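You operate a simulated robot arm through the tools that you are given. There is no shell and no other tool.

You run a simulated robot arm. Do the job below in one go: nothing can be reset, and whatever is moved stays where it is left.

Task
Open the core box, brush the crumbs out, then close and clamp it.
Fine: put the dusting brush back. What is to be rubbed or washed off counts as gone when no trace of it is left.
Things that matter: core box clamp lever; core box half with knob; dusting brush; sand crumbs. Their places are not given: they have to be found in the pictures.

Only the result counts: the job must be done as asked and must still hold three seconds after the hand-in. Knocking over, shifting, dropping, spilling or breaking anything else fails it.

Robot
A 7-joint arm with a two-finger parallel gripper, fixed in place. Base frame: the origin is on the floor under the middle of its stand, x ahead of it, y to its left, z up. Units: cm, degrees, N and s.
With the tool pointing down near the work surface it reaches from about 44 to 90 cm from the base axis. Its first joint turns from -17.0 to 126.0 degrees. Payload 1.57 kg.
Tool frame: the origin (TCP) lies between the finger pads and is the grasp point; the fingertips stand 3 cm ahead of it; z points along the fingers, y is the line along which they close. Largest opening 8 cm; finger width 1.7, thickness 1.2; the body of the gripper, 4 by 8.2 cm, starts 8 cm behind the TCP.
Orientation is that of the tool frame in the base frame, as a unit quaternion [w, x, y, z]. With the fingers straight down and closing along the base's y, the tool's x points along the base's -x, its y along +y and its z along -z.

Tools
- The arm moves only by the tool arm_command. Its argument "targets" is a list of rows, each a list of 7 numbers: the gripper command, from -1 (fully open) to 1 (shut), values between in proportion, then the shift along the tool's x, y, z in units of 30 mm (1.0 is 30 mm), then the turn, a rotation vector about the tool's x, y, z in units of 5 degrees (1.0 is 5 degrees). In form: [[gripper, dx, dy, dz, wx, wy, wz], ...]. A call has 1 to 20 rows; each row shifts and turns the commanded pose from where the row before left it, along the tool's axes as they then stand. A call with a number of a shift or a turn outside -1 to 1 is refused whole. Each row takes 0.2 s and may step no farther than 5 cm and 8.6 degrees from the row before; otherwise, or with a gripper value out of range, the whole call is refused. Where a pose cannot be reached the arm comes as near as it can. A force on the tool above 70 N (or 10 N above the force at the start of the call, whichever is more), or a blocked arm, ends the call early, and 0.2 s more pass. Each finger travels about 4.5 cm/s and halts on what it meets, pressing with about 37 N; the grip force reading is that of the motor and also rises with nothing between the fingers. The clock runs only during rows and for 0.2 s after the last one: add rows that do not move to give the fingers time. The reply holds the time, the measured pose of the TCP, the force on the tool along the base axes, the opening and the grip force, in the units named above and with some noise, with the torque about the TCP (base axes, N m) and any sound that the robot's microphone picked up.
- Cameras (640 x 400 px; columns grow to the right, rows downward): "scene" is fixed at [40.16, 49.75, 159.54]; the picture's right is [-0.94, -0.34, 0.00], its down [-0.17, 0.49, -0.86] and it looks along [0.29, -0.81, -0.52] (base axes); focal length 326 px, centre (320, 200). "wrist" rides on the gripper at [7.2, -0.7, -12.2] in the tool frame; the picture's right is [0.09, 1.00, 0.00], its down [-0.84, 0.08, -0.54] and it looks along [-0.54, 0.05, 0.84] (tool axes); focal length 238 px, centre (320, 200).
- get_image(camera): a new picture of that camera. No time passes.
- raise_lower(by): slides the trunk up (or, below 0, down) by that many cm; the arm rides with it, the base frame stays. It gives what a move gives, with no picture.
- pixel_to_xyz(camera, pixels): there is no depth. For up to 12 entries [column, row, z] of the newest picture of that camera ("zoom" is the newest enlarged one), the place [x, y] in the base frame at which the ray of that pixel passes the height z, good to about 0.3 cm. No time passes.
- close_up(camera, box): a new picture of the part [left, top, right, bottom] of that camera's present view, enlarged. No time passes.
- job_done(): hands the job in; it is judged then, once.

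Leave the gripper open and the arm clear of the work at the hand-in unless told otherwise.

The tools are called after ">>>" by a JSON object that holds its "fn" and its "kwargs". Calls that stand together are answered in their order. arm_command: Moves the arm, as the interface text tells. Its arguments: {"type":"object","properties":{"targets":{"type":"array","items":{"type":"array","items":{"type":"number"}}}},"required":["targets"]} The other tools are called the same way: raise_lower (by) moves the trunk up or down; get_image (camera) takes a picture; pixel_to_xyz (camera, pixels) gives the place at which the rays of pixels pass given heights; close_up (camera, box) takes an enlarged picture of a part of a camera's view; job_done () hands the job in.

At the start:

```text
time_s: 0.0
position: [70.87, -3.57, 122.59]
orientation: [0.0, -0.001, 1.0, 0.0]
ft_force: [0.2, -1.1, 0.2]
torque: [-0.01, -0.01, 0.04]
gripper_width: 8.0
finger_force: 0.0
trunk travel left (down, up): [-67.5, 11.5]
```

scene: 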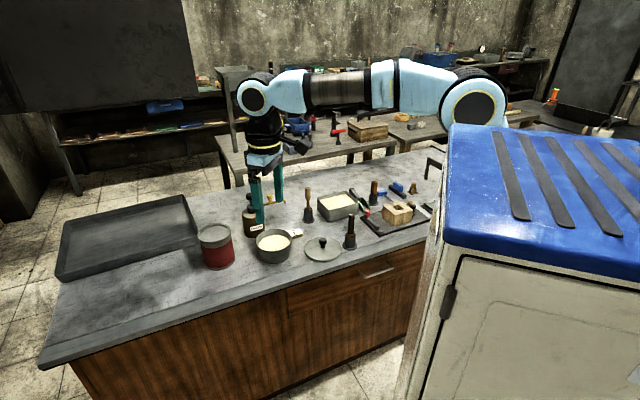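
wrist: 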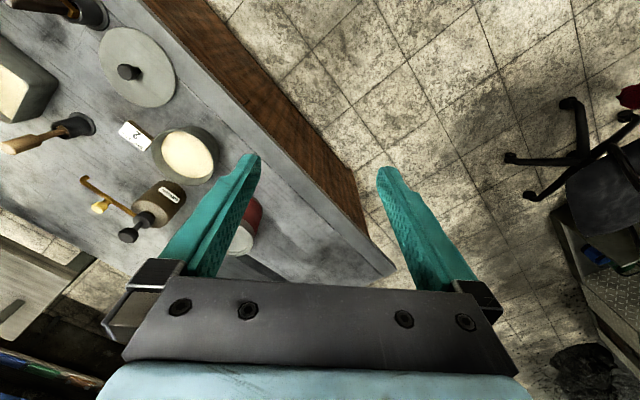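

I see a bench with a tray, cans, pans and a wooden box around (397,212) in the scene picture. I will enlarge the work area to find the core box, the brush and the lever.

>>> {"fn": "close_up", "kwargs": {"camera": "scene", "box": [340, 150, 450, 250]}}

>>> {"fn": "close_up", "kwargs": {"camera": "scene", "box": [190, 160, 450, 290]}}

```text
4.00 times, centred on (395, 200) of scene
```

zoom: 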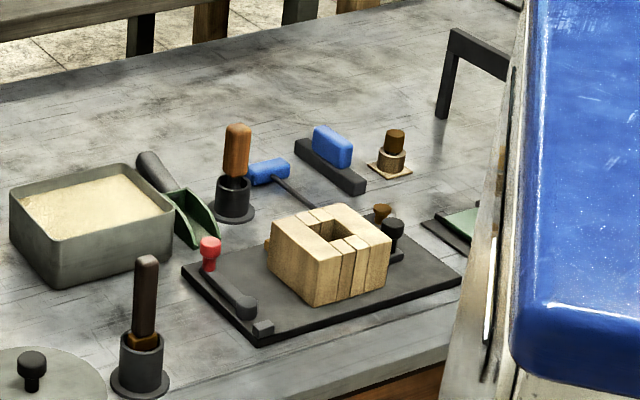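

```text
2.46 times, centred on (320, 225) of scene
```

zoom: 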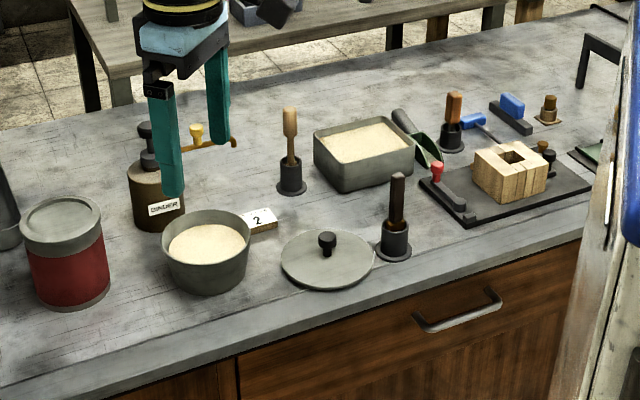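

The core box looks to sit on the dark plate at about (397,212), with a red-knobbed lever at about (372,210). To find the bench height, I compare the pot lid's knob in both pictures: scene (323,241) and wrist (128,71).

>>> {"fn": "get_image", "kwargs": {"camera": "wrist"}}

>>> {"fn": "get_image", "kwargs": {"camera": "scene"}}

>>> {"fn": "pixel_to_xyz", "kwargs": {"camera": "scene", "pixels": [[323, 241, 75], [323, 241, 85], [323, 241, 95], [323, 241, 100], [397, 212, 85], [397, 212, 95], [397, 212, 100]]}}

>>> {"fn": "pixel_to_xyz", "kwargs": {"camera": "wrist", "pixels": [[128, 71, 75], [128, 71, 85], [128, 71, 95], [128, 71, 100]]}}

```text
taken
```

wrist: 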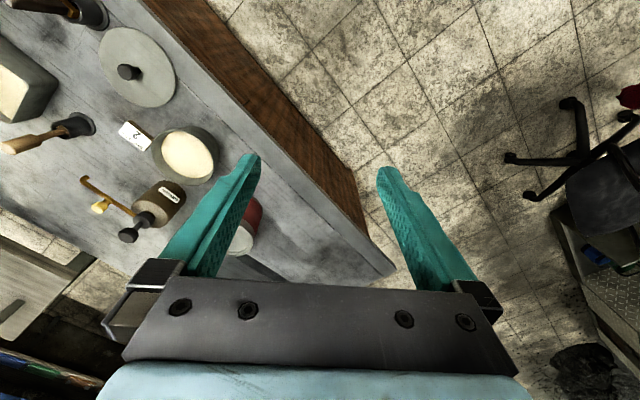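

```text
taken
```

scene: 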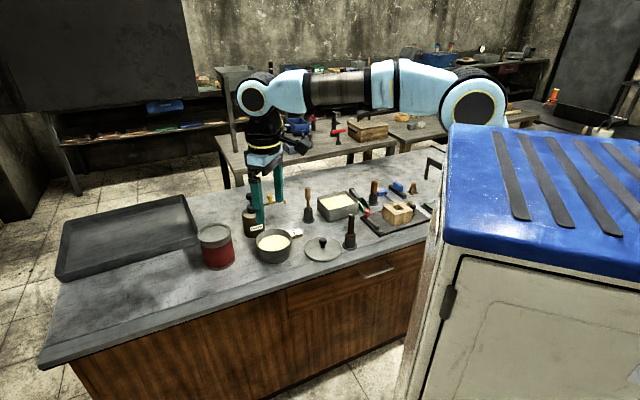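

```text
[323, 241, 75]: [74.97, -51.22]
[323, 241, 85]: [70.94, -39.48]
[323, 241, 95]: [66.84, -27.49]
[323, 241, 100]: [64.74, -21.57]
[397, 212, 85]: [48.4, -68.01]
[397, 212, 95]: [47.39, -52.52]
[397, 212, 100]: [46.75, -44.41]
```

```text
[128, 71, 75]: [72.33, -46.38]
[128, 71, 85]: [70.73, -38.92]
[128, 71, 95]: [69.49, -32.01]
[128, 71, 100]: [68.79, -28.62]
```

The knob rays meet at a height of about 86, so the bench top lies near 80 cm. The box would then be near (48,-65). I check a few heights for the blue cabinet's corners and the plate before moving.

>>> {"fn": "pixel_to_xyz", "kwargs": {"camera": "scene", "pixels": [[448, 127, 90], [448, 127, 110], [448, 127, 130], [440, 242, 90], [440, 242, 110], [440, 242, 130], [40, 365, 80], [430, 237, 80], [362, 222, 80], [388, 236, 80], [430, 215, 80], [397, 212, 82]]}}

```text
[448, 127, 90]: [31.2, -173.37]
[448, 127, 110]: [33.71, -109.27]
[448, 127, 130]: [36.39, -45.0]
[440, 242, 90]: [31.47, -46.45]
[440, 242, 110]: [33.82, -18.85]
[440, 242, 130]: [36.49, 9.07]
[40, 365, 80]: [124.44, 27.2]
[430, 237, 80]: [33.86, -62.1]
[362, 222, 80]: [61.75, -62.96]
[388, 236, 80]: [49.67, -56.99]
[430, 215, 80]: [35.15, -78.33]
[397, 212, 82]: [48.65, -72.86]
```

The bench runs diagonally, with the plate near (49,-68). I now move the open gripper sideways (-y, a little -x) at the present height, well above everything, to bring the wrist camera over the plate.

>>> {"fn": "arm_command", "kwargs": {"targets": [[-1, 0.2, -1, 0, 0, 0, 0], [-1, 0.2, -1, 0, 0, 0, 0], [-1, 0.2, -1, 0, 0, 0, 0], [-1, 0.2, -1, 0, 0, 0, 0], [-1, 0.2, -1, 0, 0, 0, 0], [-1, 0.2, -1, 0, 0, 0, 0]]}}

>>> {"fn": "get_image", "kwargs": {"camera": "scene"}}

>>> {"fn": "get_image", "kwargs": {"camera": "wrist"}}

```text
time_s: 1.4
position: [67.36, -21.66, 122.72]
orientation: [0.0, 0.0, 1.0, -0.001]
ft_force: [0.2, 1.0, -0.1]
torque: [-0.01, -0.01, 0.02]
gripper_width: 8.0
finger_force: 0.2
trunk travel left (down, up): [-67.5, 11.5]
```

```text
taken
```

scene: 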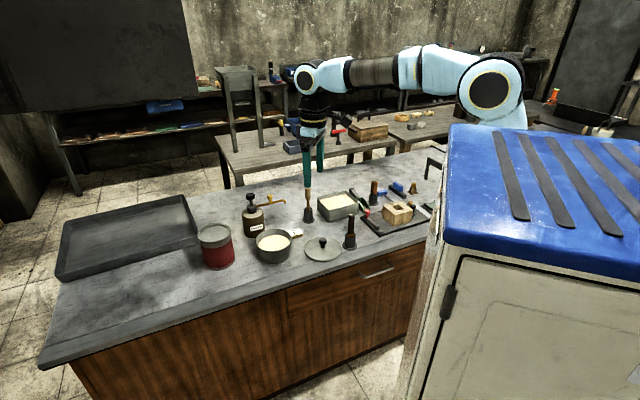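

```text
taken
```

wrist: 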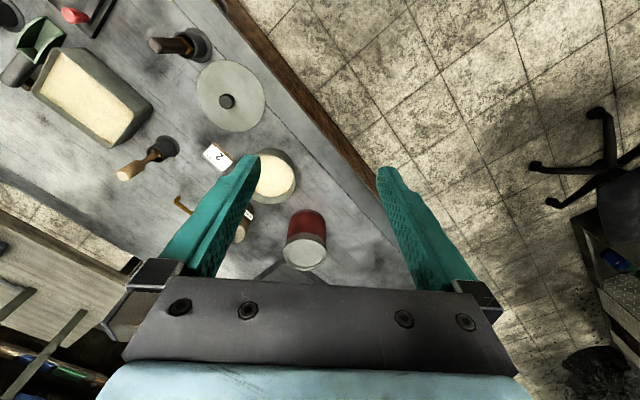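

The arm moves freely. I go on toward (46,-48) at this height so that the wrist camera comes over the plate.

>>> {"fn": "arm_command", "kwargs": {"targets": [[-1, 0.7, -0.9, 0, 0, 0, 0], [-1, 0.7, -0.9, 0, 0, 0, 0], [-1, 0.7, -0.9, 0, 0, 0, 0], [-1, 0.7, -0.9, 0, 0, 0, 0], [-1, 0.7, -0.9, 0, 0, 0, 0], [-1, 0.7, -0.9, 0, 0, 0, 0], [-1, 0.7, -0.9, 0, 0, 0, 0], [-1, 0.7, -0.9, 0, 0, 0, 0], [-1, 0.7, -0.9, 0, 0, 0, 0], [-1, 0.7, -0.9, 0, 0, 0, 0]]}}

>>> {"fn": "get_image", "kwargs": {"camera": "scene"}}

>>> {"fn": "get_image", "kwargs": {"camera": "wrist"}}

```text
time_s: 3.6
position: [46.14, -48.25, 122.78]
orientation: [0.0, 0.0, 1.0, -0.001]
ft_force: [-0.3, 0.4, 0.0]
torque: [-0.01, 0.01, -0.02]
gripper_width: 8.02
finger_force: 0.1
trunk travel left (down, up): [-67.5, 11.5]
```

```text
taken
```

scene: 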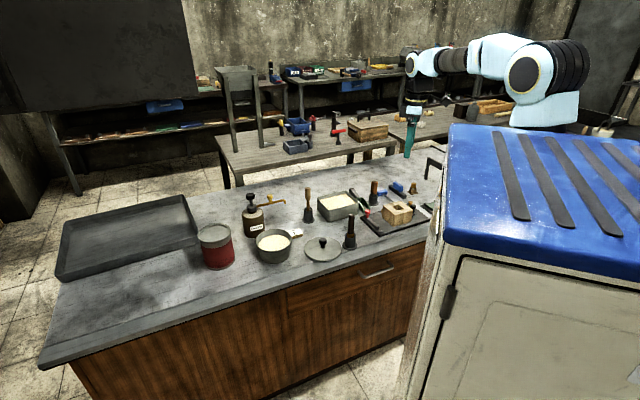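

```text
taken
```

wrist: 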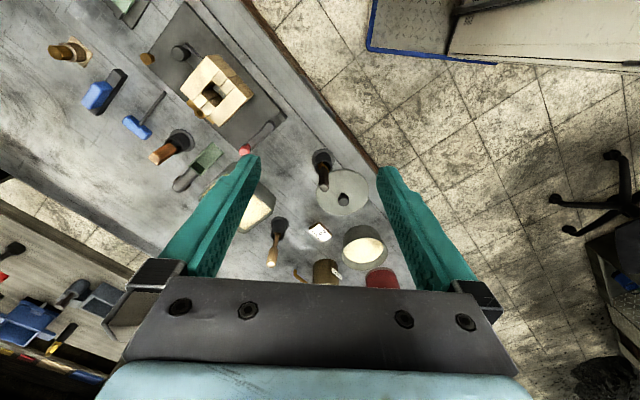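

The core box on its plate is at about (215,90) in the wrist picture. I enlarge that part, and the neighbouring tools.

>>> {"fn": "close_up", "kwargs": {"camera": "wrist", "box": [130, 0, 300, 170]}}

>>> {"fn": "close_up", "kwargs": {"camera": "wrist", "box": [40, 0, 240, 200]}}

>>> {"fn": "close_up", "kwargs": {"camera": "wrist", "box": [240, 130, 400, 290]}}

```text
2.35 times, centred on (215, 85) of wrist
```

zoom: 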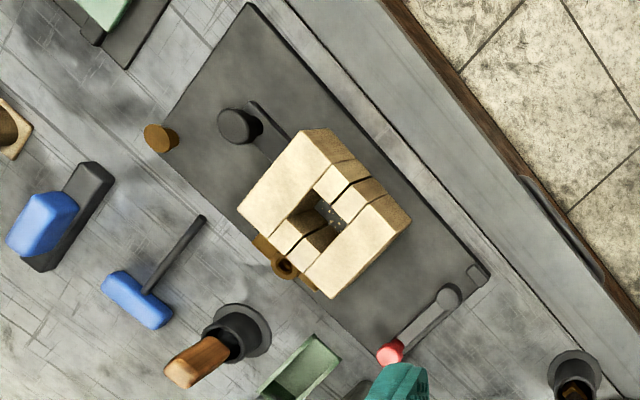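

```text
2.00 times, centred on (140, 100) of wrist
```

zoom: 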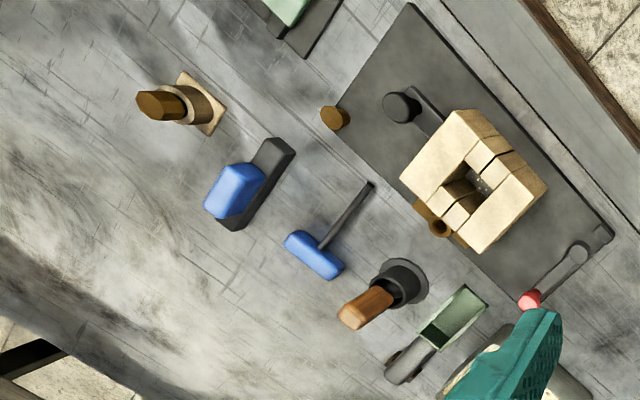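

```text
2.50 times, centred on (320, 210) of wrist
```

zoom: 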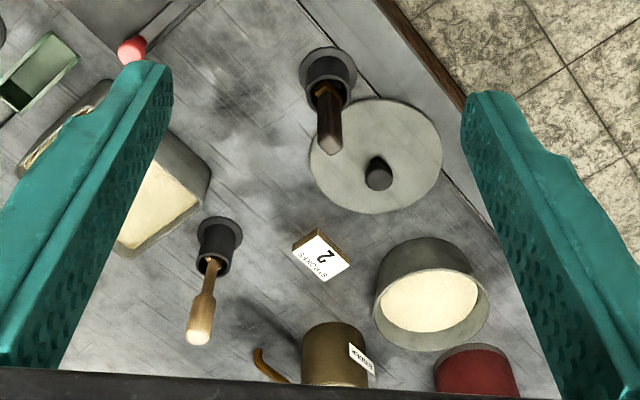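

The box has two halves split across its middle, a black knob on the side at about (180,52) of the wrist picture, and a red-knobbed lever at (245,150). I see three handles standing in holders and must find which one is the dusting brush. I turn the tool 45° about its axis so it squares up with the bench.

>>> {"fn": "arm_command", "kwargs": {"targets": [[-1, 0, 0, 0, 0, 0, 1], [-1, 0, 0, 0, 0, 0, 1], [-1, 0, 0, 0, 0, 0, 1], [-1, 0, 0, 0, 0, 0, 1], [-1, 0, 0, 0, 0, 0, 1], [-1, 0, 0, 0, 0, 0, 1], [-1, 0, 0, 0, 0, 0, 1], [-1, 0, 0, 0, 0, 0, 1], [-1, 0, 0, 0, 0, 0, 1]]}}

>>> {"fn": "get_image", "kwargs": {"camera": "wrist"}}

```text
time_s: 5.6
position: [46.27, -48.6, 122.67]
orientation: [0.0, 0.383, 0.924, 0.0]
ft_force: [0.0, -0.3, 0.1]
torque: [-0.03, 0.03, 0.04]
gripper_width: 8.0
finger_force: 0.1
trunk travel left (down, up): [-67.5, 11.5]
```

```text
taken
```

wrist: 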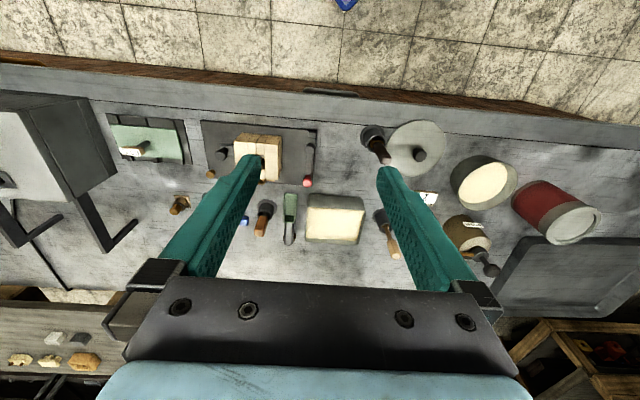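

The view is squared with the bench now: picture right is along the bench and picture down is away from the robot. The box is at (258,150). I shift 12 cm to the left along the bench and drop 15 cm (fingertips near 104.7, above all handles) for a close look.

>>> {"fn": "arm_command", "kwargs": {"targets": [[-1, 0, -1, 0, 0, 0, 0], [-1, 0, -1, 0, 0, 0, 0], [-1, 0, -1, 0, 0, 0, 0], [-1, 0, -1, 0, 0, 0, 0], [-1, 0, 0, 1, 0, 0, 0], [-1, 0, 0, 1, 0, 0, 0], [-1, 0, 0, 1, 0, 0, 0], [-1, 0, 0, 1, 0, 0, 0], [-1, 0, 0, 1, 0, 0, 0]]}}

>>> {"fn": "get_image", "kwargs": {"camera": "wrist"}}

>>> {"fn": "get_image", "kwargs": {"camera": "scene"}}

```text
time_s: 7.6
position: [38.0, -56.97, 107.69]
orientation: [0.001, 0.383, 0.924, 0.0]
ft_force: [0.3, 0.1, -0.1]
torque: [0.02, -0.04, 0.0]
gripper_width: 7.99
finger_force: 0.1
trunk travel left (down, up): [-67.5, 11.5]
```

```text
taken
```

wrist: 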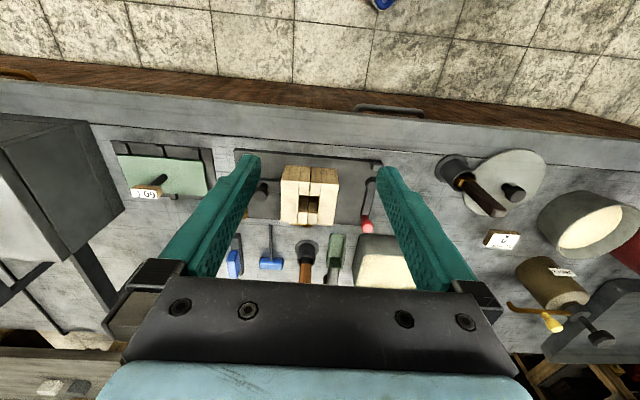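

```text
taken
```

scene: 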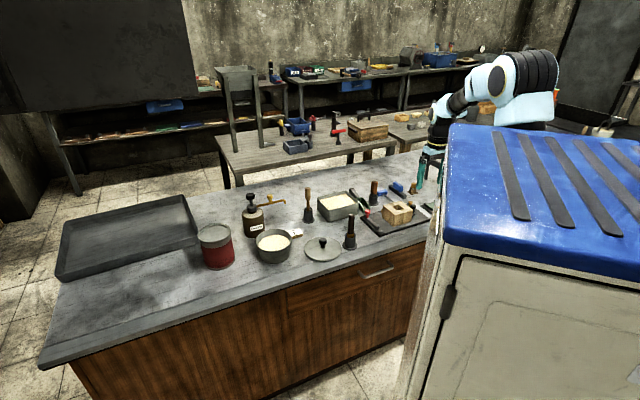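

>>> {"fn": "close_up", "kwargs": {"camera": "wrist", "box": [220, 130, 400, 300]}}

>>> {"fn": "close_up", "kwargs": {"camera": "wrist", "box": [250, 140, 350, 240]}}

>>> {"fn": "close_up", "kwargs": {"camera": "wrist", "box": [420, 130, 640, 340]}}

```text
2.35 times, centred on (310, 215) of wrist
```

zoom: 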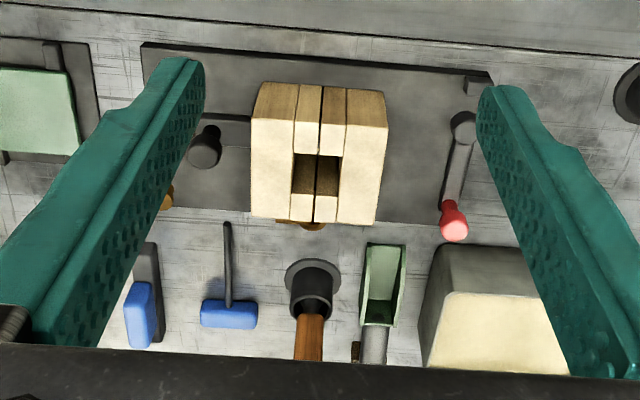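

```text
4.00 times, centred on (300, 190) of wrist
```

zoom: 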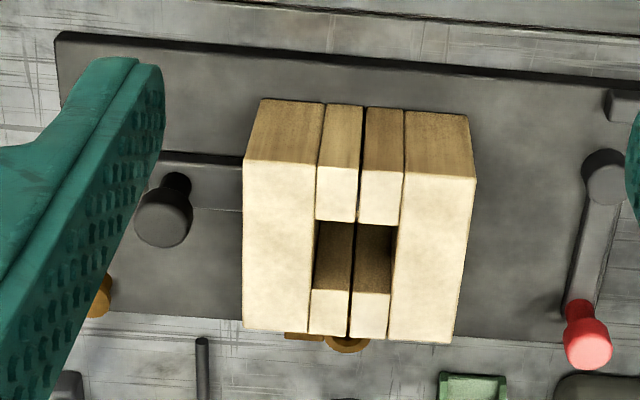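

```text
1.90 times, centred on (530, 235) of wrist
```

zoom: 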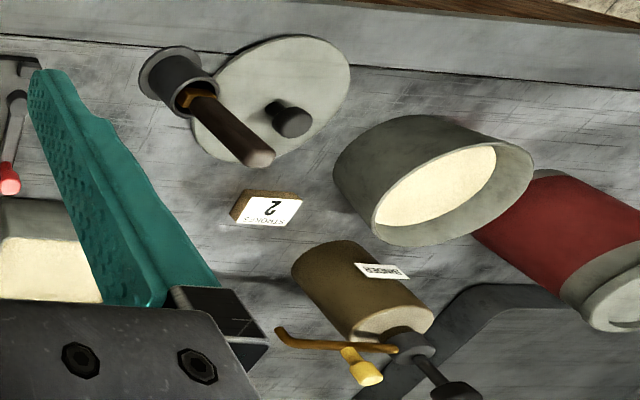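

I see a knob on a dark arm on the left of the box, a gold hinge-like pin on the far side of the seam at (307,225), and a lever with pivot at (401,182) and red knob at (397,225). I enlarge the scene camera's view of these to understand heights.

>>> {"fn": "close_up", "kwargs": {"camera": "scene", "box": [360, 190, 440, 240]}}

>>> {"fn": "close_up", "kwargs": {"camera": "scene", "box": [340, 175, 390, 250]}}

```text
8.00 times, centred on (400, 215) of scene
```

zoom: 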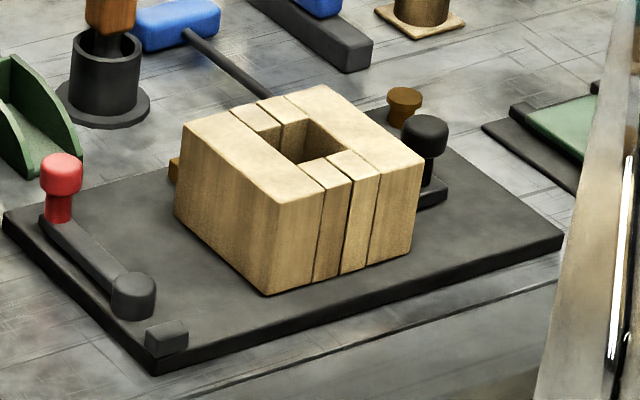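

```text
5.33 times, centred on (365, 212) of scene
```

zoom: 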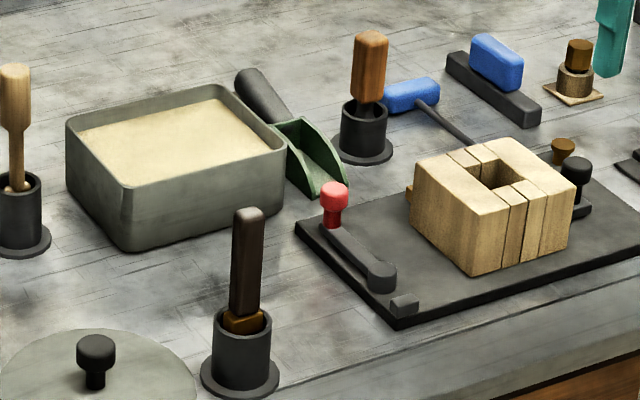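

The box seems to carry a hinge on its far side and the knob's bar on its left. Now I enlarge each of the three standing handles to tell which one is the dusting brush.

>>> {"fn": "close_up", "kwargs": {"camera": "wrist", "box": [275, 230, 335, 290]}}

>>> {"fn": "close_up", "kwargs": {"camera": "wrist", "box": [425, 140, 525, 220]}}

>>> {"fn": "close_up", "kwargs": {"camera": "scene", "box": [335, 205, 365, 255]}}

>>> {"fn": "close_up", "kwargs": {"camera": "scene", "box": [290, 180, 330, 225]}}

>>> {"fn": "close_up", "kwargs": {"camera": "scene", "box": [355, 170, 425, 215]}}

```text
6.67 times, centred on (305, 260) of wrist
```

zoom: 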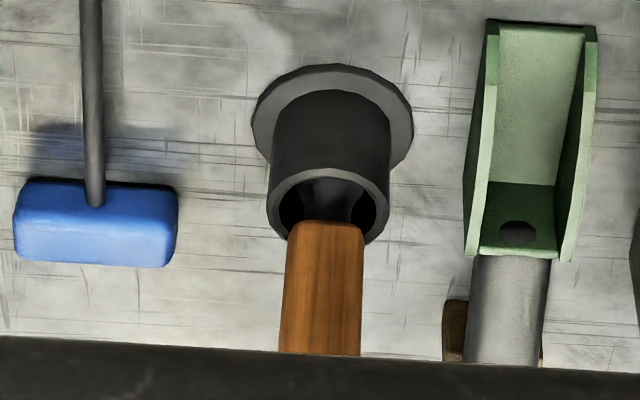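

```text
5.00 times, centred on (475, 180) of wrist
```

zoom: 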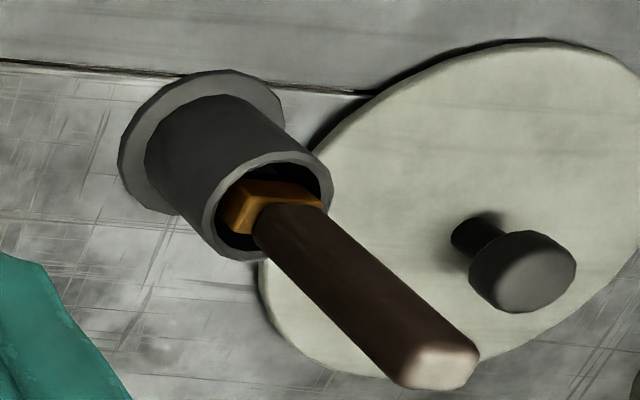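

```text
8.00 times, centred on (350, 230) of scene
```

zoom: 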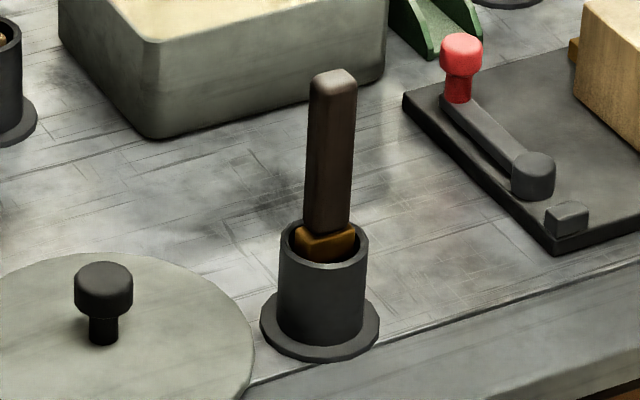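

```text
8.89 times, centred on (310, 202) of scene
```

zoom: 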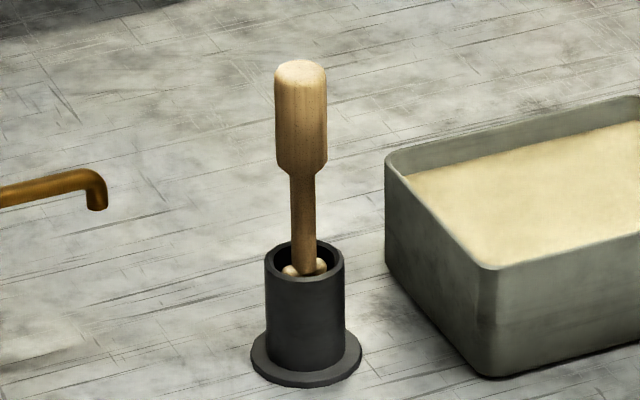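

```text
8.89 times, centred on (390, 192) of scene
```

zoom: 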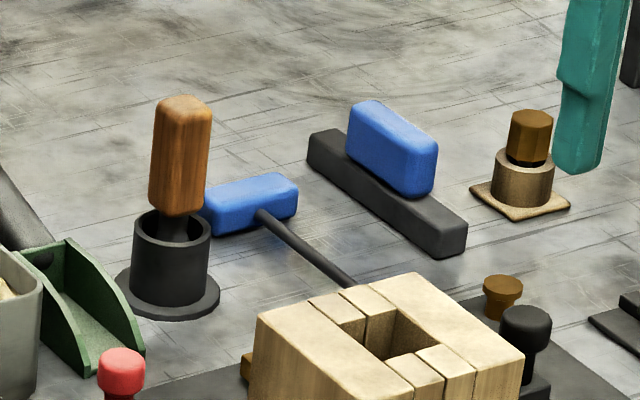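

The dark-handled tool near the lid, at about (460,175) of the wrist picture, shows a brass ferrule like a flat brush. I want to look into the cups from nearer. I get rough positions on the bench.

>>> {"fn": "get_image", "kwargs": {"camera": "wrist"}}

>>> {"fn": "pixel_to_xyz", "kwargs": {"camera": "wrist", "pixels": [[450, 168, 80], [492, 207, 95], [305, 247, 80], [254, 192, 85], [401, 182, 82], [367, 226, 84], [286, 170, 87], [338, 178, 87], [280, 222, 87], [334, 225, 87], [236, 150, 80], [382, 163, 80]]}}

>>> {"fn": "pixel_to_xyz", "kwargs": {"camera": "scene", "pixels": [[350, 248, 80], [350, 216, 95], [374, 204, 80], [413, 207, 85], [375, 227, 82], [368, 211, 84], [361, 217, 80], [380, 236, 80], [430, 219, 80]]}}

```text
taken
```

wrist: 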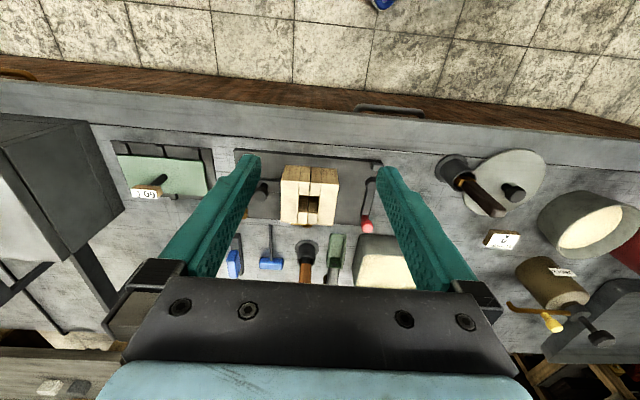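

```text
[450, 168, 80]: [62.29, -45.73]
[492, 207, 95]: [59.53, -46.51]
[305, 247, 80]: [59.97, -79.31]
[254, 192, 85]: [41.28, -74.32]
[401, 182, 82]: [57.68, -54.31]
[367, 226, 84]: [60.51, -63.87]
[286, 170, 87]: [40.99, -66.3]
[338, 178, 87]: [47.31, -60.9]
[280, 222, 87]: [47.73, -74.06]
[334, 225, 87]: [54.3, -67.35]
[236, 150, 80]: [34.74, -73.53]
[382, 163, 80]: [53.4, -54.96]
```

```text
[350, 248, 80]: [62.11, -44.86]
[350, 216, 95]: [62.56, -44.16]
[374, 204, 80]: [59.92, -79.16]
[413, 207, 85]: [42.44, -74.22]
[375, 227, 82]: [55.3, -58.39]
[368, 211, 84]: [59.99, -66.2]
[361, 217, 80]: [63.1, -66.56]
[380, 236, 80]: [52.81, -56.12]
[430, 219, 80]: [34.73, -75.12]
```

The bench top is at z = 80, and both cameras agree on it. The dark-handled tool stands at about (62,-45). I move the camera in front of it at the same safe height.

>>> {"fn": "arm_command", "kwargs": {"targets": [[-1, 0.19, 0.94, 0, 0, 0, 0], [-1, 0.19, 0.94, 0, 0, 0, 0], [-1, 0.19, 0.94, 0, 0, 0, 0], [-1, 0.19, 0.94, 0, 0, 0, 0], [-1, 0.19, 0.94, 0, 0, 0, 0], [-1, 0.19, 0.94, 0, 0, 0, 0], [-1, 0.19, 0.94, 0, 0, 0, 0], [-1, 0.19, 0.94, 0, 0, 0, 0], [-1, 0.19, 0.94, 0, 0, 0, 0]]}}

>>> {"fn": "get_image", "kwargs": {"camera": "wrist"}}

>>> {"fn": "close_up", "kwargs": {"camera": "wrist", "box": [270, 140, 370, 240]}}

>>> {"fn": "close_up", "kwargs": {"camera": "wrist", "box": [240, 100, 400, 280]}}

```text
time_s: 9.6
position: [52.05, -35.54, 107.64]
orientation: [0.001, 0.384, 0.923, 0.0]
ft_force: [0.0, 0.1, -0.5]
torque: [0.02, -0.01, 0.01]
gripper_width: 7.98
finger_force: 0.0
trunk travel left (down, up): [-67.5, 11.5]
```

```text
taken
```

wrist: 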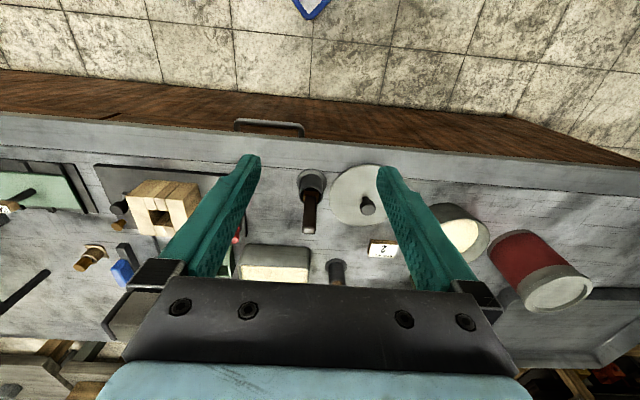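

```text
4.00 times, centred on (320, 190) of wrist
```

zoom: 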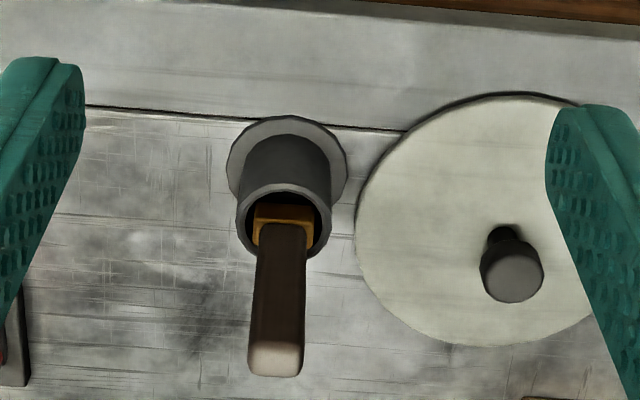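

```text
2.22 times, centred on (320, 190) of wrist
```

zoom: 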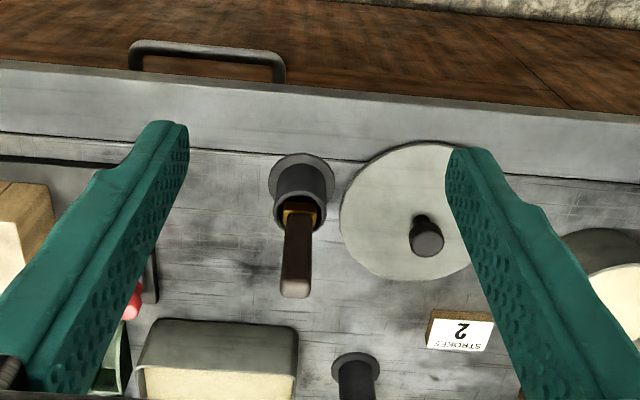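

The handle here is a flat rectangular one with a wide brass ferrule in a cup. To compare, I back off 9 cm toward the robot so that the light wooden handle at (337,270) comes free of the gripper's shadow zone.

>>> {"fn": "arm_command", "kwargs": {"targets": [[-1, 1, 0, 0, 0, 0, 0], [-1, 1, 0, 0, 0, 0, 0], [-1, 1, 0, 0, 0, 0, 0]]}}

>>> {"fn": "get_image", "kwargs": {"camera": "wrist"}}

>>> {"fn": "close_up", "kwargs": {"camera": "wrist", "box": [270, 180, 370, 280]}}

```text
time_s: 10.4
position: [45.65, -29.1, 107.67]
orientation: [0.001, 0.383, 0.924, 0.0]
ft_force: [0.3, -0.1, 0.0]
torque: [0.04, 0.03, -0.01]
gripper_width: 8.01
finger_force: 0.1
trunk travel left (down, up): [-67.5, 11.5]
```

```text
taken
```

wrist: 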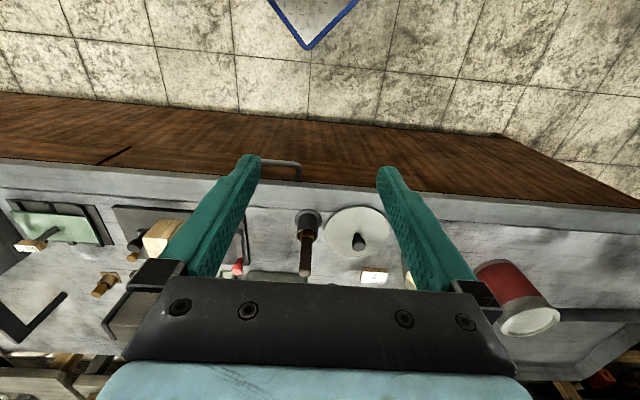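

```text
4.00 times, centred on (320, 230) of wrist
```

zoom: 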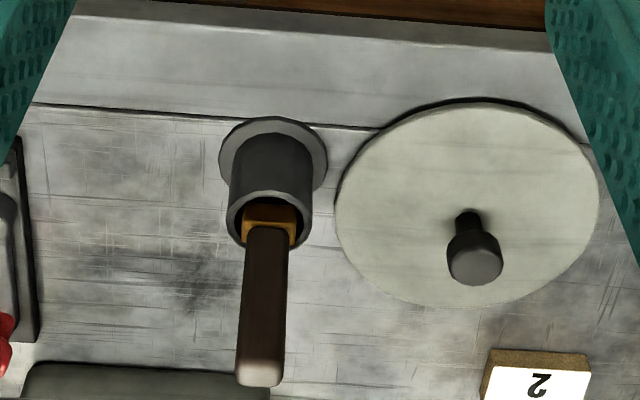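

That pushed the objects down instead. I go forward 18 cm (away from the robot) so that the rear row of tools comes into view.

>>> {"fn": "arm_command", "kwargs": {"targets": [[-1, -1, 0, 0, 0, 0, 0], [-1, -1, 0, 0, 0, 0, 0], [-1, -1, 0, 0, 0, 0, 0], [-1, -1, 0, 0, 0, 0, 0], [-1, -1, 0, 0, 0, 0, 0], [-1, -1, 0, 0, 0, 0, 0]]}}

>>> {"fn": "get_image", "kwargs": {"camera": "wrist"}}

>>> {"fn": "close_up", "kwargs": {"camera": "wrist", "box": [270, 180, 370, 280]}}

```text
time_s: 11.8
position: [58.34, -41.84, 107.59]
orientation: [0.0, 0.383, 0.924, 0.0]
ft_force: [-0.3, -0.2, 0.8]
torque: [-0.04, 0.01, 0.01]
gripper_width: 8.0
finger_force: 0.1
trunk travel left (down, up): [-67.5, 11.5]
```

```text
taken
```

wrist: 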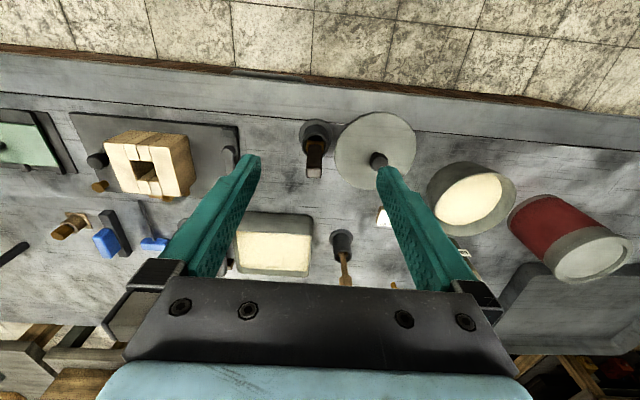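

```text
4.00 times, centred on (320, 230) of wrist
```

zoom: 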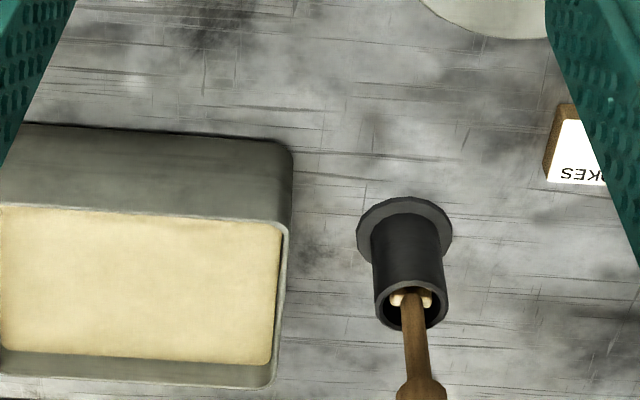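

>>> {"fn": "close_up", "kwargs": {"camera": "wrist", "box": [295, 115, 345, 165]}}

>>> {"fn": "close_up", "kwargs": {"camera": "wrist", "box": [320, 225, 370, 275]}}

>>> {"fn": "close_up", "kwargs": {"camera": "wrist", "box": [40, 110, 200, 270]}}

```text
8.00 times, centred on (320, 140) of wrist
```

zoom: 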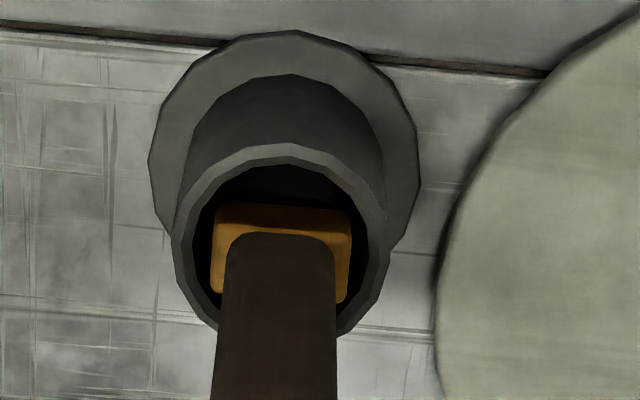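

```text
8.00 times, centred on (345, 250) of wrist
```

zoom: 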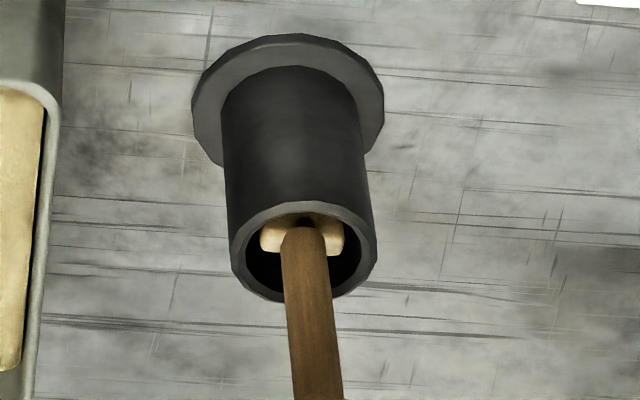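

```text
2.50 times, centred on (120, 190) of wrist
```

zoom: 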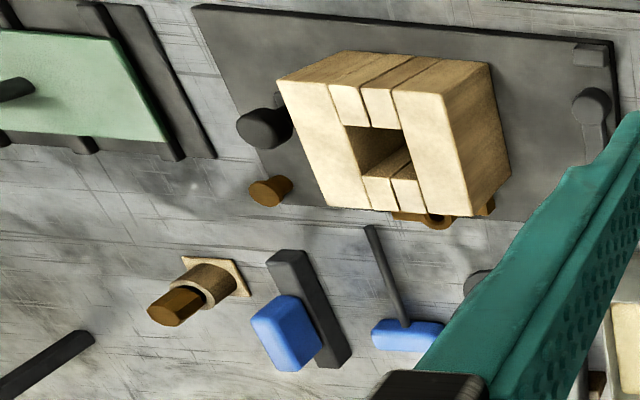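

The light handle looks like a wooden rammer (thick butt, narrow neck, peen), and the dark one has the brass ferrule of a flat brush. I'll check its bristles once lifted. Now I enlarge the box and the lever from this angle to see how they are hinged.

>>> {"fn": "close_up", "kwargs": {"camera": "wrist", "box": [90, 110, 180, 200]}}

>>> {"fn": "close_up", "kwargs": {"camera": "wrist", "box": [150, 110, 260, 200]}}

>>> {"fn": "close_up", "kwargs": {"camera": "scene", "box": [375, 195, 425, 230]}}

```text
4.44 times, centred on (135, 155) of wrist
```

zoom: 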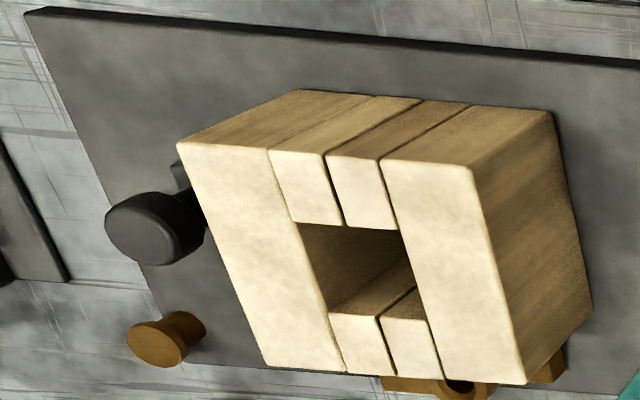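

```text
4.44 times, centred on (205, 155) of wrist
```

zoom: 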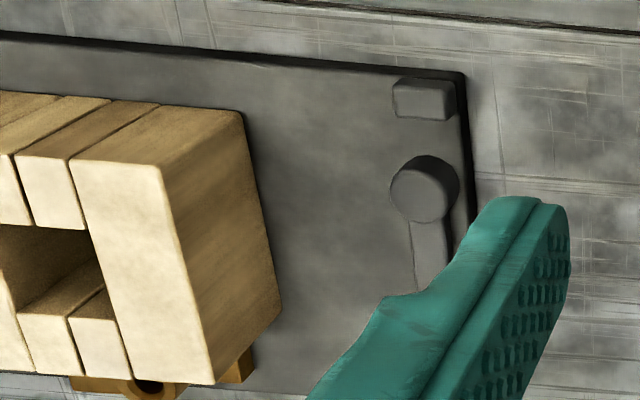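

```text
11.43 times, centred on (400, 212) of scene
```

zoom: 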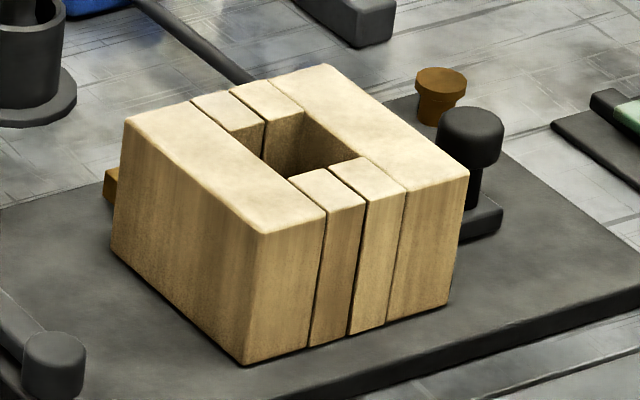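

The brass part with a ring at the seam on the far side looks like a hinge; the brown peg stands on the plate. I compute positions of the box corners, knob, peg and lever from both cameras at guessed heights.

>>> {"fn": "get_image", "kwargs": {"camera": "wrist"}}

>>> {"fn": "get_image", "kwargs": {"camera": "scene"}}

>>> {"fn": "pixel_to_xyz", "kwargs": {"camera": "wrist", "pixels": [[131.7, 183.2, 81.5], [121, 165, 85], [130, 143.3, 87], [195.8, 147, 87], [208.6, 195.4, 87], [149, 191.6, 87], [211.5, 134.7, 81.5], [194.5, 198, 85], [245.5, 152.5, 84], [244.5, 132, 82.5]]}}

>>> {"fn": "pixel_to_xyz", "kwargs": {"camera": "scene", "pixels": [[410.1, 205, 81.5], [413.2, 205.4, 85], [412.7, 212.4, 82], [394.9, 214.8, 87], [412.9, 209.3, 87], [400.3, 200.3, 87], [383.3, 204.8, 87], [393.3, 226.4, 81.5], [376.5, 225, 83.5], [368.5, 219, 82], [367.6, 211, 85]]}}

```text
taken
```

wrist: 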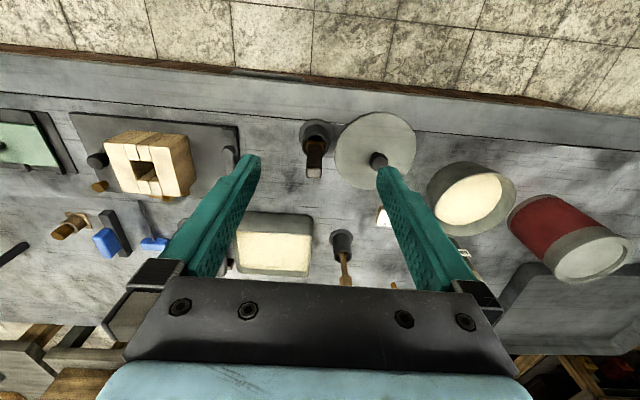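

```text
taken
```

scene: 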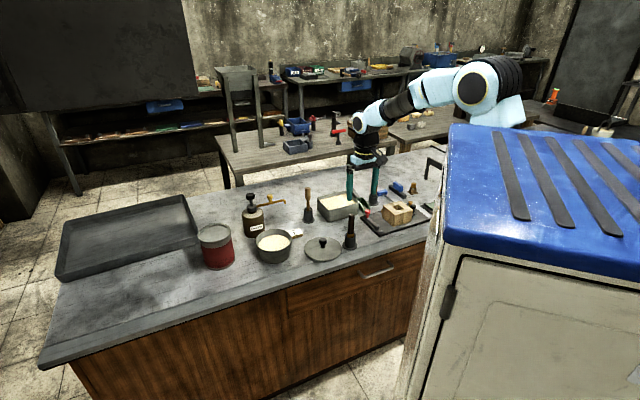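

```text
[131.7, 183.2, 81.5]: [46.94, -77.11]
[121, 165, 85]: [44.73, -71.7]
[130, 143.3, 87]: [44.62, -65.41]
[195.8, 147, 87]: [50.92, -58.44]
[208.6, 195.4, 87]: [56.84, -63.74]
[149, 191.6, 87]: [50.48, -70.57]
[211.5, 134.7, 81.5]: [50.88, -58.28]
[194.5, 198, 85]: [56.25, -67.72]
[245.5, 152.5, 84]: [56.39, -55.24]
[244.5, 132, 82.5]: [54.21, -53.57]
```

```text
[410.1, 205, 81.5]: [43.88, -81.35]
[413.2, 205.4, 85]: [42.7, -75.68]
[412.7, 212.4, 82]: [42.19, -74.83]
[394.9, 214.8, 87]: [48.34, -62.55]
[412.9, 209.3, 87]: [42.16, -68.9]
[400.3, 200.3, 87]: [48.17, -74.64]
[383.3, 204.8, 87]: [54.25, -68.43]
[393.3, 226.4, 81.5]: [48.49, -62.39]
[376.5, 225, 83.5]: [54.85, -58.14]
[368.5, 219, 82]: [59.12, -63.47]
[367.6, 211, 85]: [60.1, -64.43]
```

I had the zoom offset wrong (the enlarged picture is wider than the box I asked for). I redo the wrist points with the right offsets.

>>> {"fn": "pixel_to_xyz", "kwargs": {"camera": "wrist", "pixels": [[103.1, 142.7, 87], [168.9, 147.8, 87], [181.7, 196.3, 87], [123.4, 192.2, 87], [187.5, 135.2, 81.5], [167.7, 197.4, 85], [105.8, 183.2, 81.5], [98.4, 187.7, 84], [96.8, 162.9, 86], [228.7, 152.3, 83.5], [228.7, 132, 83]]}}

>>> {"fn": "pixel_to_xyz", "kwargs": {"camera": "scene", "pixels": [[410.6, 201.5, 84], [413.2, 205.4, 86], [412.9, 209.3, 88], [412.9, 209.3, 86], [381.5, 215, 84], [376.5, 223.5, 83.5], [380.7, 233.4, 83]]}}

```text
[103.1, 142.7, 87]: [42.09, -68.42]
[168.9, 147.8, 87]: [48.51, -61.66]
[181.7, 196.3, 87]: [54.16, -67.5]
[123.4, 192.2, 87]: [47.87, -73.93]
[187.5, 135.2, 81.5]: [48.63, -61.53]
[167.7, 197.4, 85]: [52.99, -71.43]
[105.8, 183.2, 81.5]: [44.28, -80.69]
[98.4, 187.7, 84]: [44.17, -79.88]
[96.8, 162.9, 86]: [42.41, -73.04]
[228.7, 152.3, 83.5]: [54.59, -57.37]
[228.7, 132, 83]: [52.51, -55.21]
```

```text
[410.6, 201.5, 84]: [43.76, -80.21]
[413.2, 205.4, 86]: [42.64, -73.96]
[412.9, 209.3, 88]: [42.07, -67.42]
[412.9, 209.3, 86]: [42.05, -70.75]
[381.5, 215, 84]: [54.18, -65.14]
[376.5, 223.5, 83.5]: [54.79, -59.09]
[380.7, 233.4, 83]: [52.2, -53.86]
```

Now both cameras agree: box top is at z≈88 with corners near (42.3,-67.5), (48.5,-61), (54.2,-66.9), (48,-73); the knob is at (42.5,-73) and the lever pivot near (54.6,-58). To understand the lever and hinge I turn the tool 90° so the camera looks along the bench from the lever's side.

>>> {"fn": "arm_command", "kwargs": {"targets": [[-1, 0, 0, 0, 0, 0, 1], [-1, 0, 0, 0, 0, 0, 1], [-1, 0, 0, 0, 0, 0, 1], [-1, 0, 0, 0, 0, 0, 1], [-1, 0, 0, 0, 0, 0, 1], [-1, 0, 0, 0, 0, 0, 1], [-1, 0, 0, 0, 0, 0, 1], [-1, 0, 0, 0, 0, 0, 1], [-1, 0, 0, 0, 0, 0, 1], [-1, 0, 0, 0, 0, 0, 1], [-1, 0, 0, 0, 0, 0, 1], [-1, 0, 0, 0, 0, 0, 1], [-1, 0, 0, 0, 0, 0, 1], [-1, 0, 0, 0, 0, 0, 1], [-1, 0, 0, 0, 0, 0, 1], [-1, 0, 0, 0, 0, 0, 1], [-1, 0, 0, 0, 0, 0, 1], [-1, 0, 0, 0, 0, 0, 1]]}}

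>>> {"fn": "get_image", "kwargs": {"camera": "wrist"}}

```text
time_s: 15.6
position: [58.42, -41.86, 107.82]
orientation: [0.001, 0.924, 0.382, 0.0]
ft_force: [0.2, 0.0, -0.1]
torque: [-0.01, 0.03, -0.02]
gripper_width: 7.98
finger_force: 0.1
trunk travel left (down, up): [-67.5, 11.5]
```

```text
taken
```

wrist: 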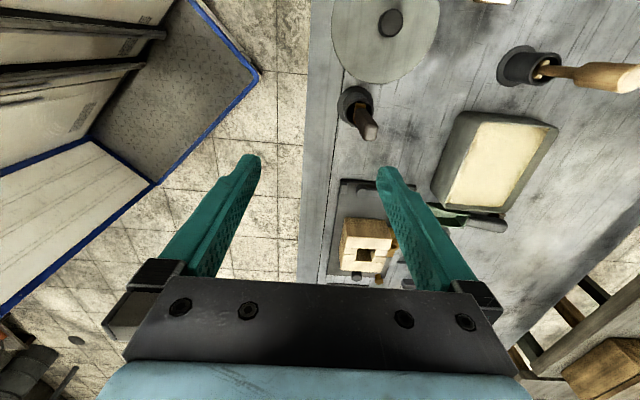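

The rotation works. Now picture right is away from the robot and picture down is toward the box's knob side. I shift 9 cm outward and 9 cm along the bench toward the box.

>>> {"fn": "arm_command", "kwargs": {"targets": [[-1, -1, 1, 0, 0, 0, 0], [-1, -1, 1, 0, 0, 0, 0], [-1, -1, 1, 0, 0, 0, 0]]}}

>>> {"fn": "get_image", "kwargs": {"camera": "wrist"}}

>>> {"fn": "close_up", "kwargs": {"camera": "wrist", "box": [260, 80, 380, 260]}}

```text
time_s: 16.4
position: [58.38, -54.57, 107.71]
orientation: [0.0, 0.924, 0.383, 0.001]
ft_force: [-0.2, 0.4, 0.6]
torque: [-0.01, 0.03, 0.02]
gripper_width: 8.01
finger_force: 0.1
trunk travel left (down, up): [-67.5, 11.5]
```

```text
taken
```

wrist: 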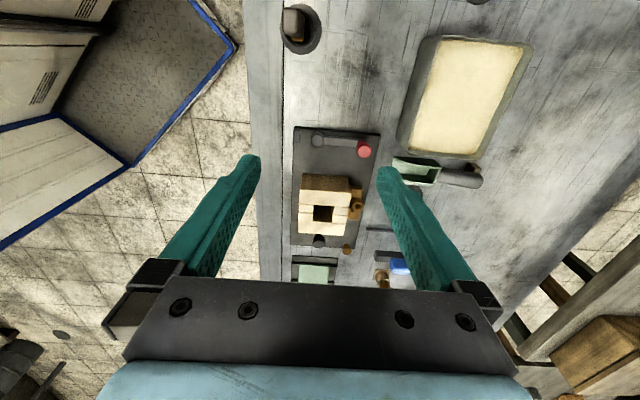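

```text
2.22 times, centred on (320, 170) of wrist
```

zoom: 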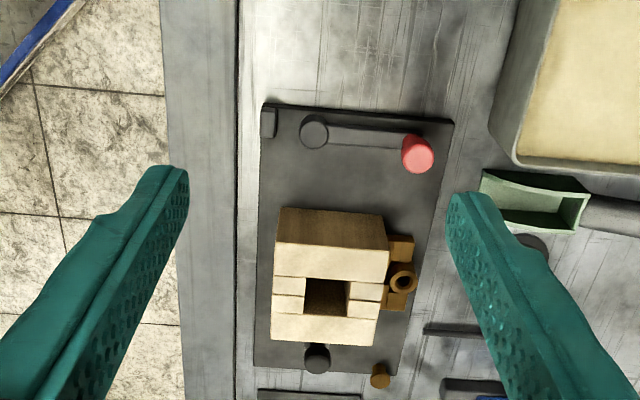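

>>> {"fn": "close_up", "kwargs": {"camera": "wrist", "box": [290, 165, 370, 255]}}

>>> {"fn": "close_up", "kwargs": {"camera": "wrist", "box": [290, 110, 390, 180]}}

```text
4.44 times, centred on (330, 210) of wrist
```

zoom: 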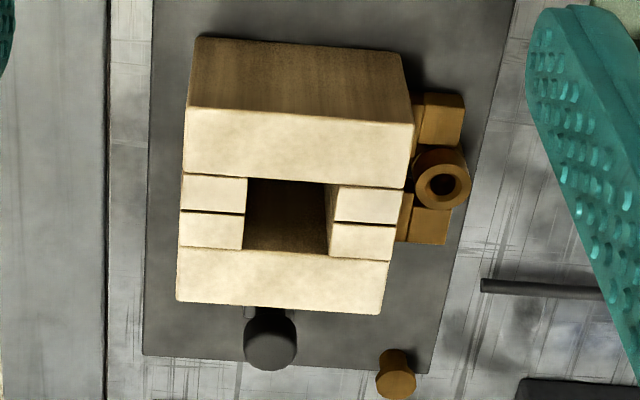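

```text
5.71 times, centred on (340, 145) of wrist
```

zoom: 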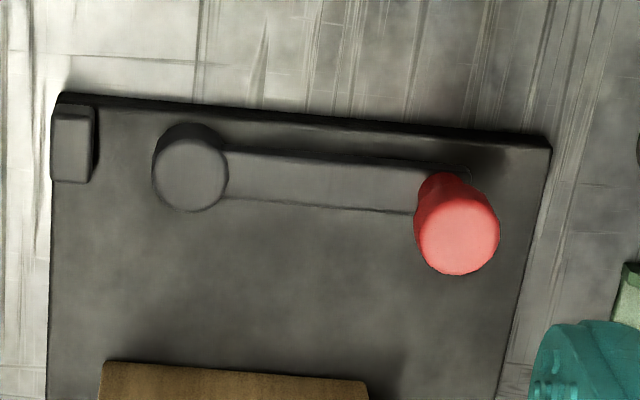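

It is clear now: a vertical-pin hinge (ring at (358,207)) with brass blocks on each half sits on the far side, so the knob half swings about that pin. The lever turns on its round pivot at (317,141), with a stop block at (296,135). I compute positions.

>>> {"fn": "pixel_to_xyz", "kwargs": {"camera": "wrist", "pixels": [[357.8, 206.7, 86], [357.8, 206.7, 84], [318.8, 243.8, 86.5], [347.4, 251, 84], [366.1, 229.6, 81], [299.4, 189.1, 87.9], [351, 192.5, 87.9], [344, 235.9, 87.9], [297.6, 232.6, 87.9], [317.3, 140.6, 83.5], [364, 151.2, 86], [296.3, 135.4, 82.5]]}}

>>> {"fn": "pixel_to_xyz", "kwargs": {"camera": "wrist", "pixels": [[294.5, 126.6, 81.5], [380.3, 135.4, 81.5], [290, 244.4, 81.5], [354.8, 250.3, 81.5]]}}

```text
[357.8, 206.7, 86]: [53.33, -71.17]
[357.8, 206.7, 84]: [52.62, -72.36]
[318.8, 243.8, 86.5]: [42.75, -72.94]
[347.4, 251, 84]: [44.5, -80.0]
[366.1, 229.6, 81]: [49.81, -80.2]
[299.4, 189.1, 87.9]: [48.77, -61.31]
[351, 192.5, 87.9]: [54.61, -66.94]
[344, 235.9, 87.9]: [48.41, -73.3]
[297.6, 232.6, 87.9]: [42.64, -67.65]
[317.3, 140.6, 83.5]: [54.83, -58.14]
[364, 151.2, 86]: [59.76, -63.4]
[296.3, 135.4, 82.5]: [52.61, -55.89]
```

```text
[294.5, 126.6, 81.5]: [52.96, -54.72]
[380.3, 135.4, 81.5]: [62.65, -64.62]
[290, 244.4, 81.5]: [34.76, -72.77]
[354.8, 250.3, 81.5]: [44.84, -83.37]
```

The numbers agree. In bench axes (u along the bench, v away from the robot) the box spans u -17.65..-8.8 and v 77.9..86, the hinge pin is near u=-13.2, v=88.2, and the knob is at base (42.7,-72.9), z about 86.5. The brown peg looks like a stop bumper. I go above the knob at the present height, fingers open along v.

>>> {"fn": "arm_command", "kwargs": {"targets": [[-1, -0.891, 0.0715, 0, 0, 0, 0], [-1, -0.891, 0.0715, 0, 0, 0, 0], [-1, -0.891, 0.0715, 0, 0, 0, 0], [-1, -0.891, 0.0715, 0, 0, 0, 0], [-1, -0.891, 0.0715, 0, 0, 0, 0], [-1, -0.891, 0.0715, 0, 0, 0, 0], [-1, -0.891, 0.0715, 0, 0, 0, 0], [-1, -0.891, 0.0715, 0, 0, 0, 0], [-1, -0.891, 0.0715, 0, 0, 0, 0]]}}

>>> {"fn": "get_image", "kwargs": {"camera": "wrist"}}

>>> {"fn": "get_image", "kwargs": {"camera": "scene"}}

```text
time_s: 18.4
position: [42.79, -72.87, 107.64]
orientation: [0.0, 0.924, 0.382, 0.001]
ft_force: [-0.7, 0.4, -0.1]
torque: [-0.02, 0.03, -0.01]
gripper_width: 7.99
finger_force: 0.1
trunk travel left (down, up): [-67.5, 11.5]
```

```text
taken
```

wrist: 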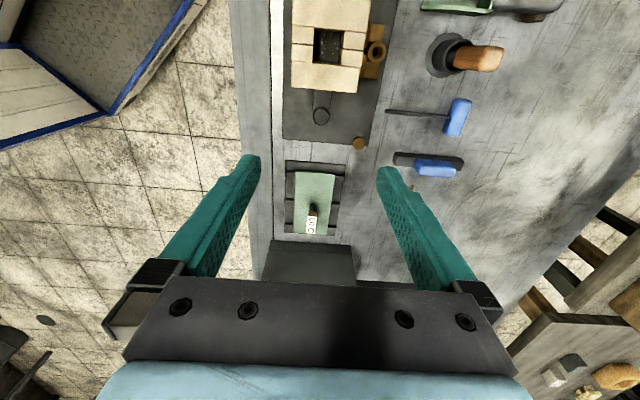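

```text
taken
```

scene: 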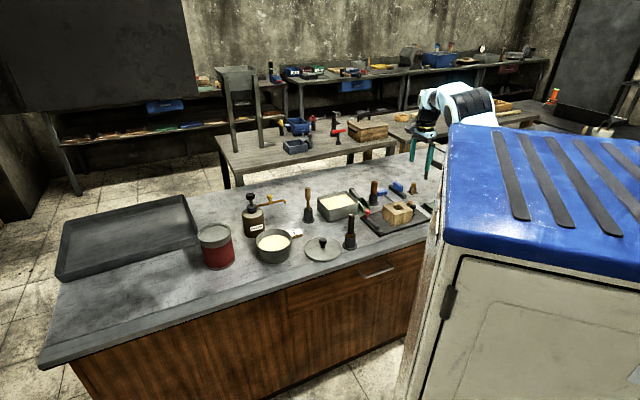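

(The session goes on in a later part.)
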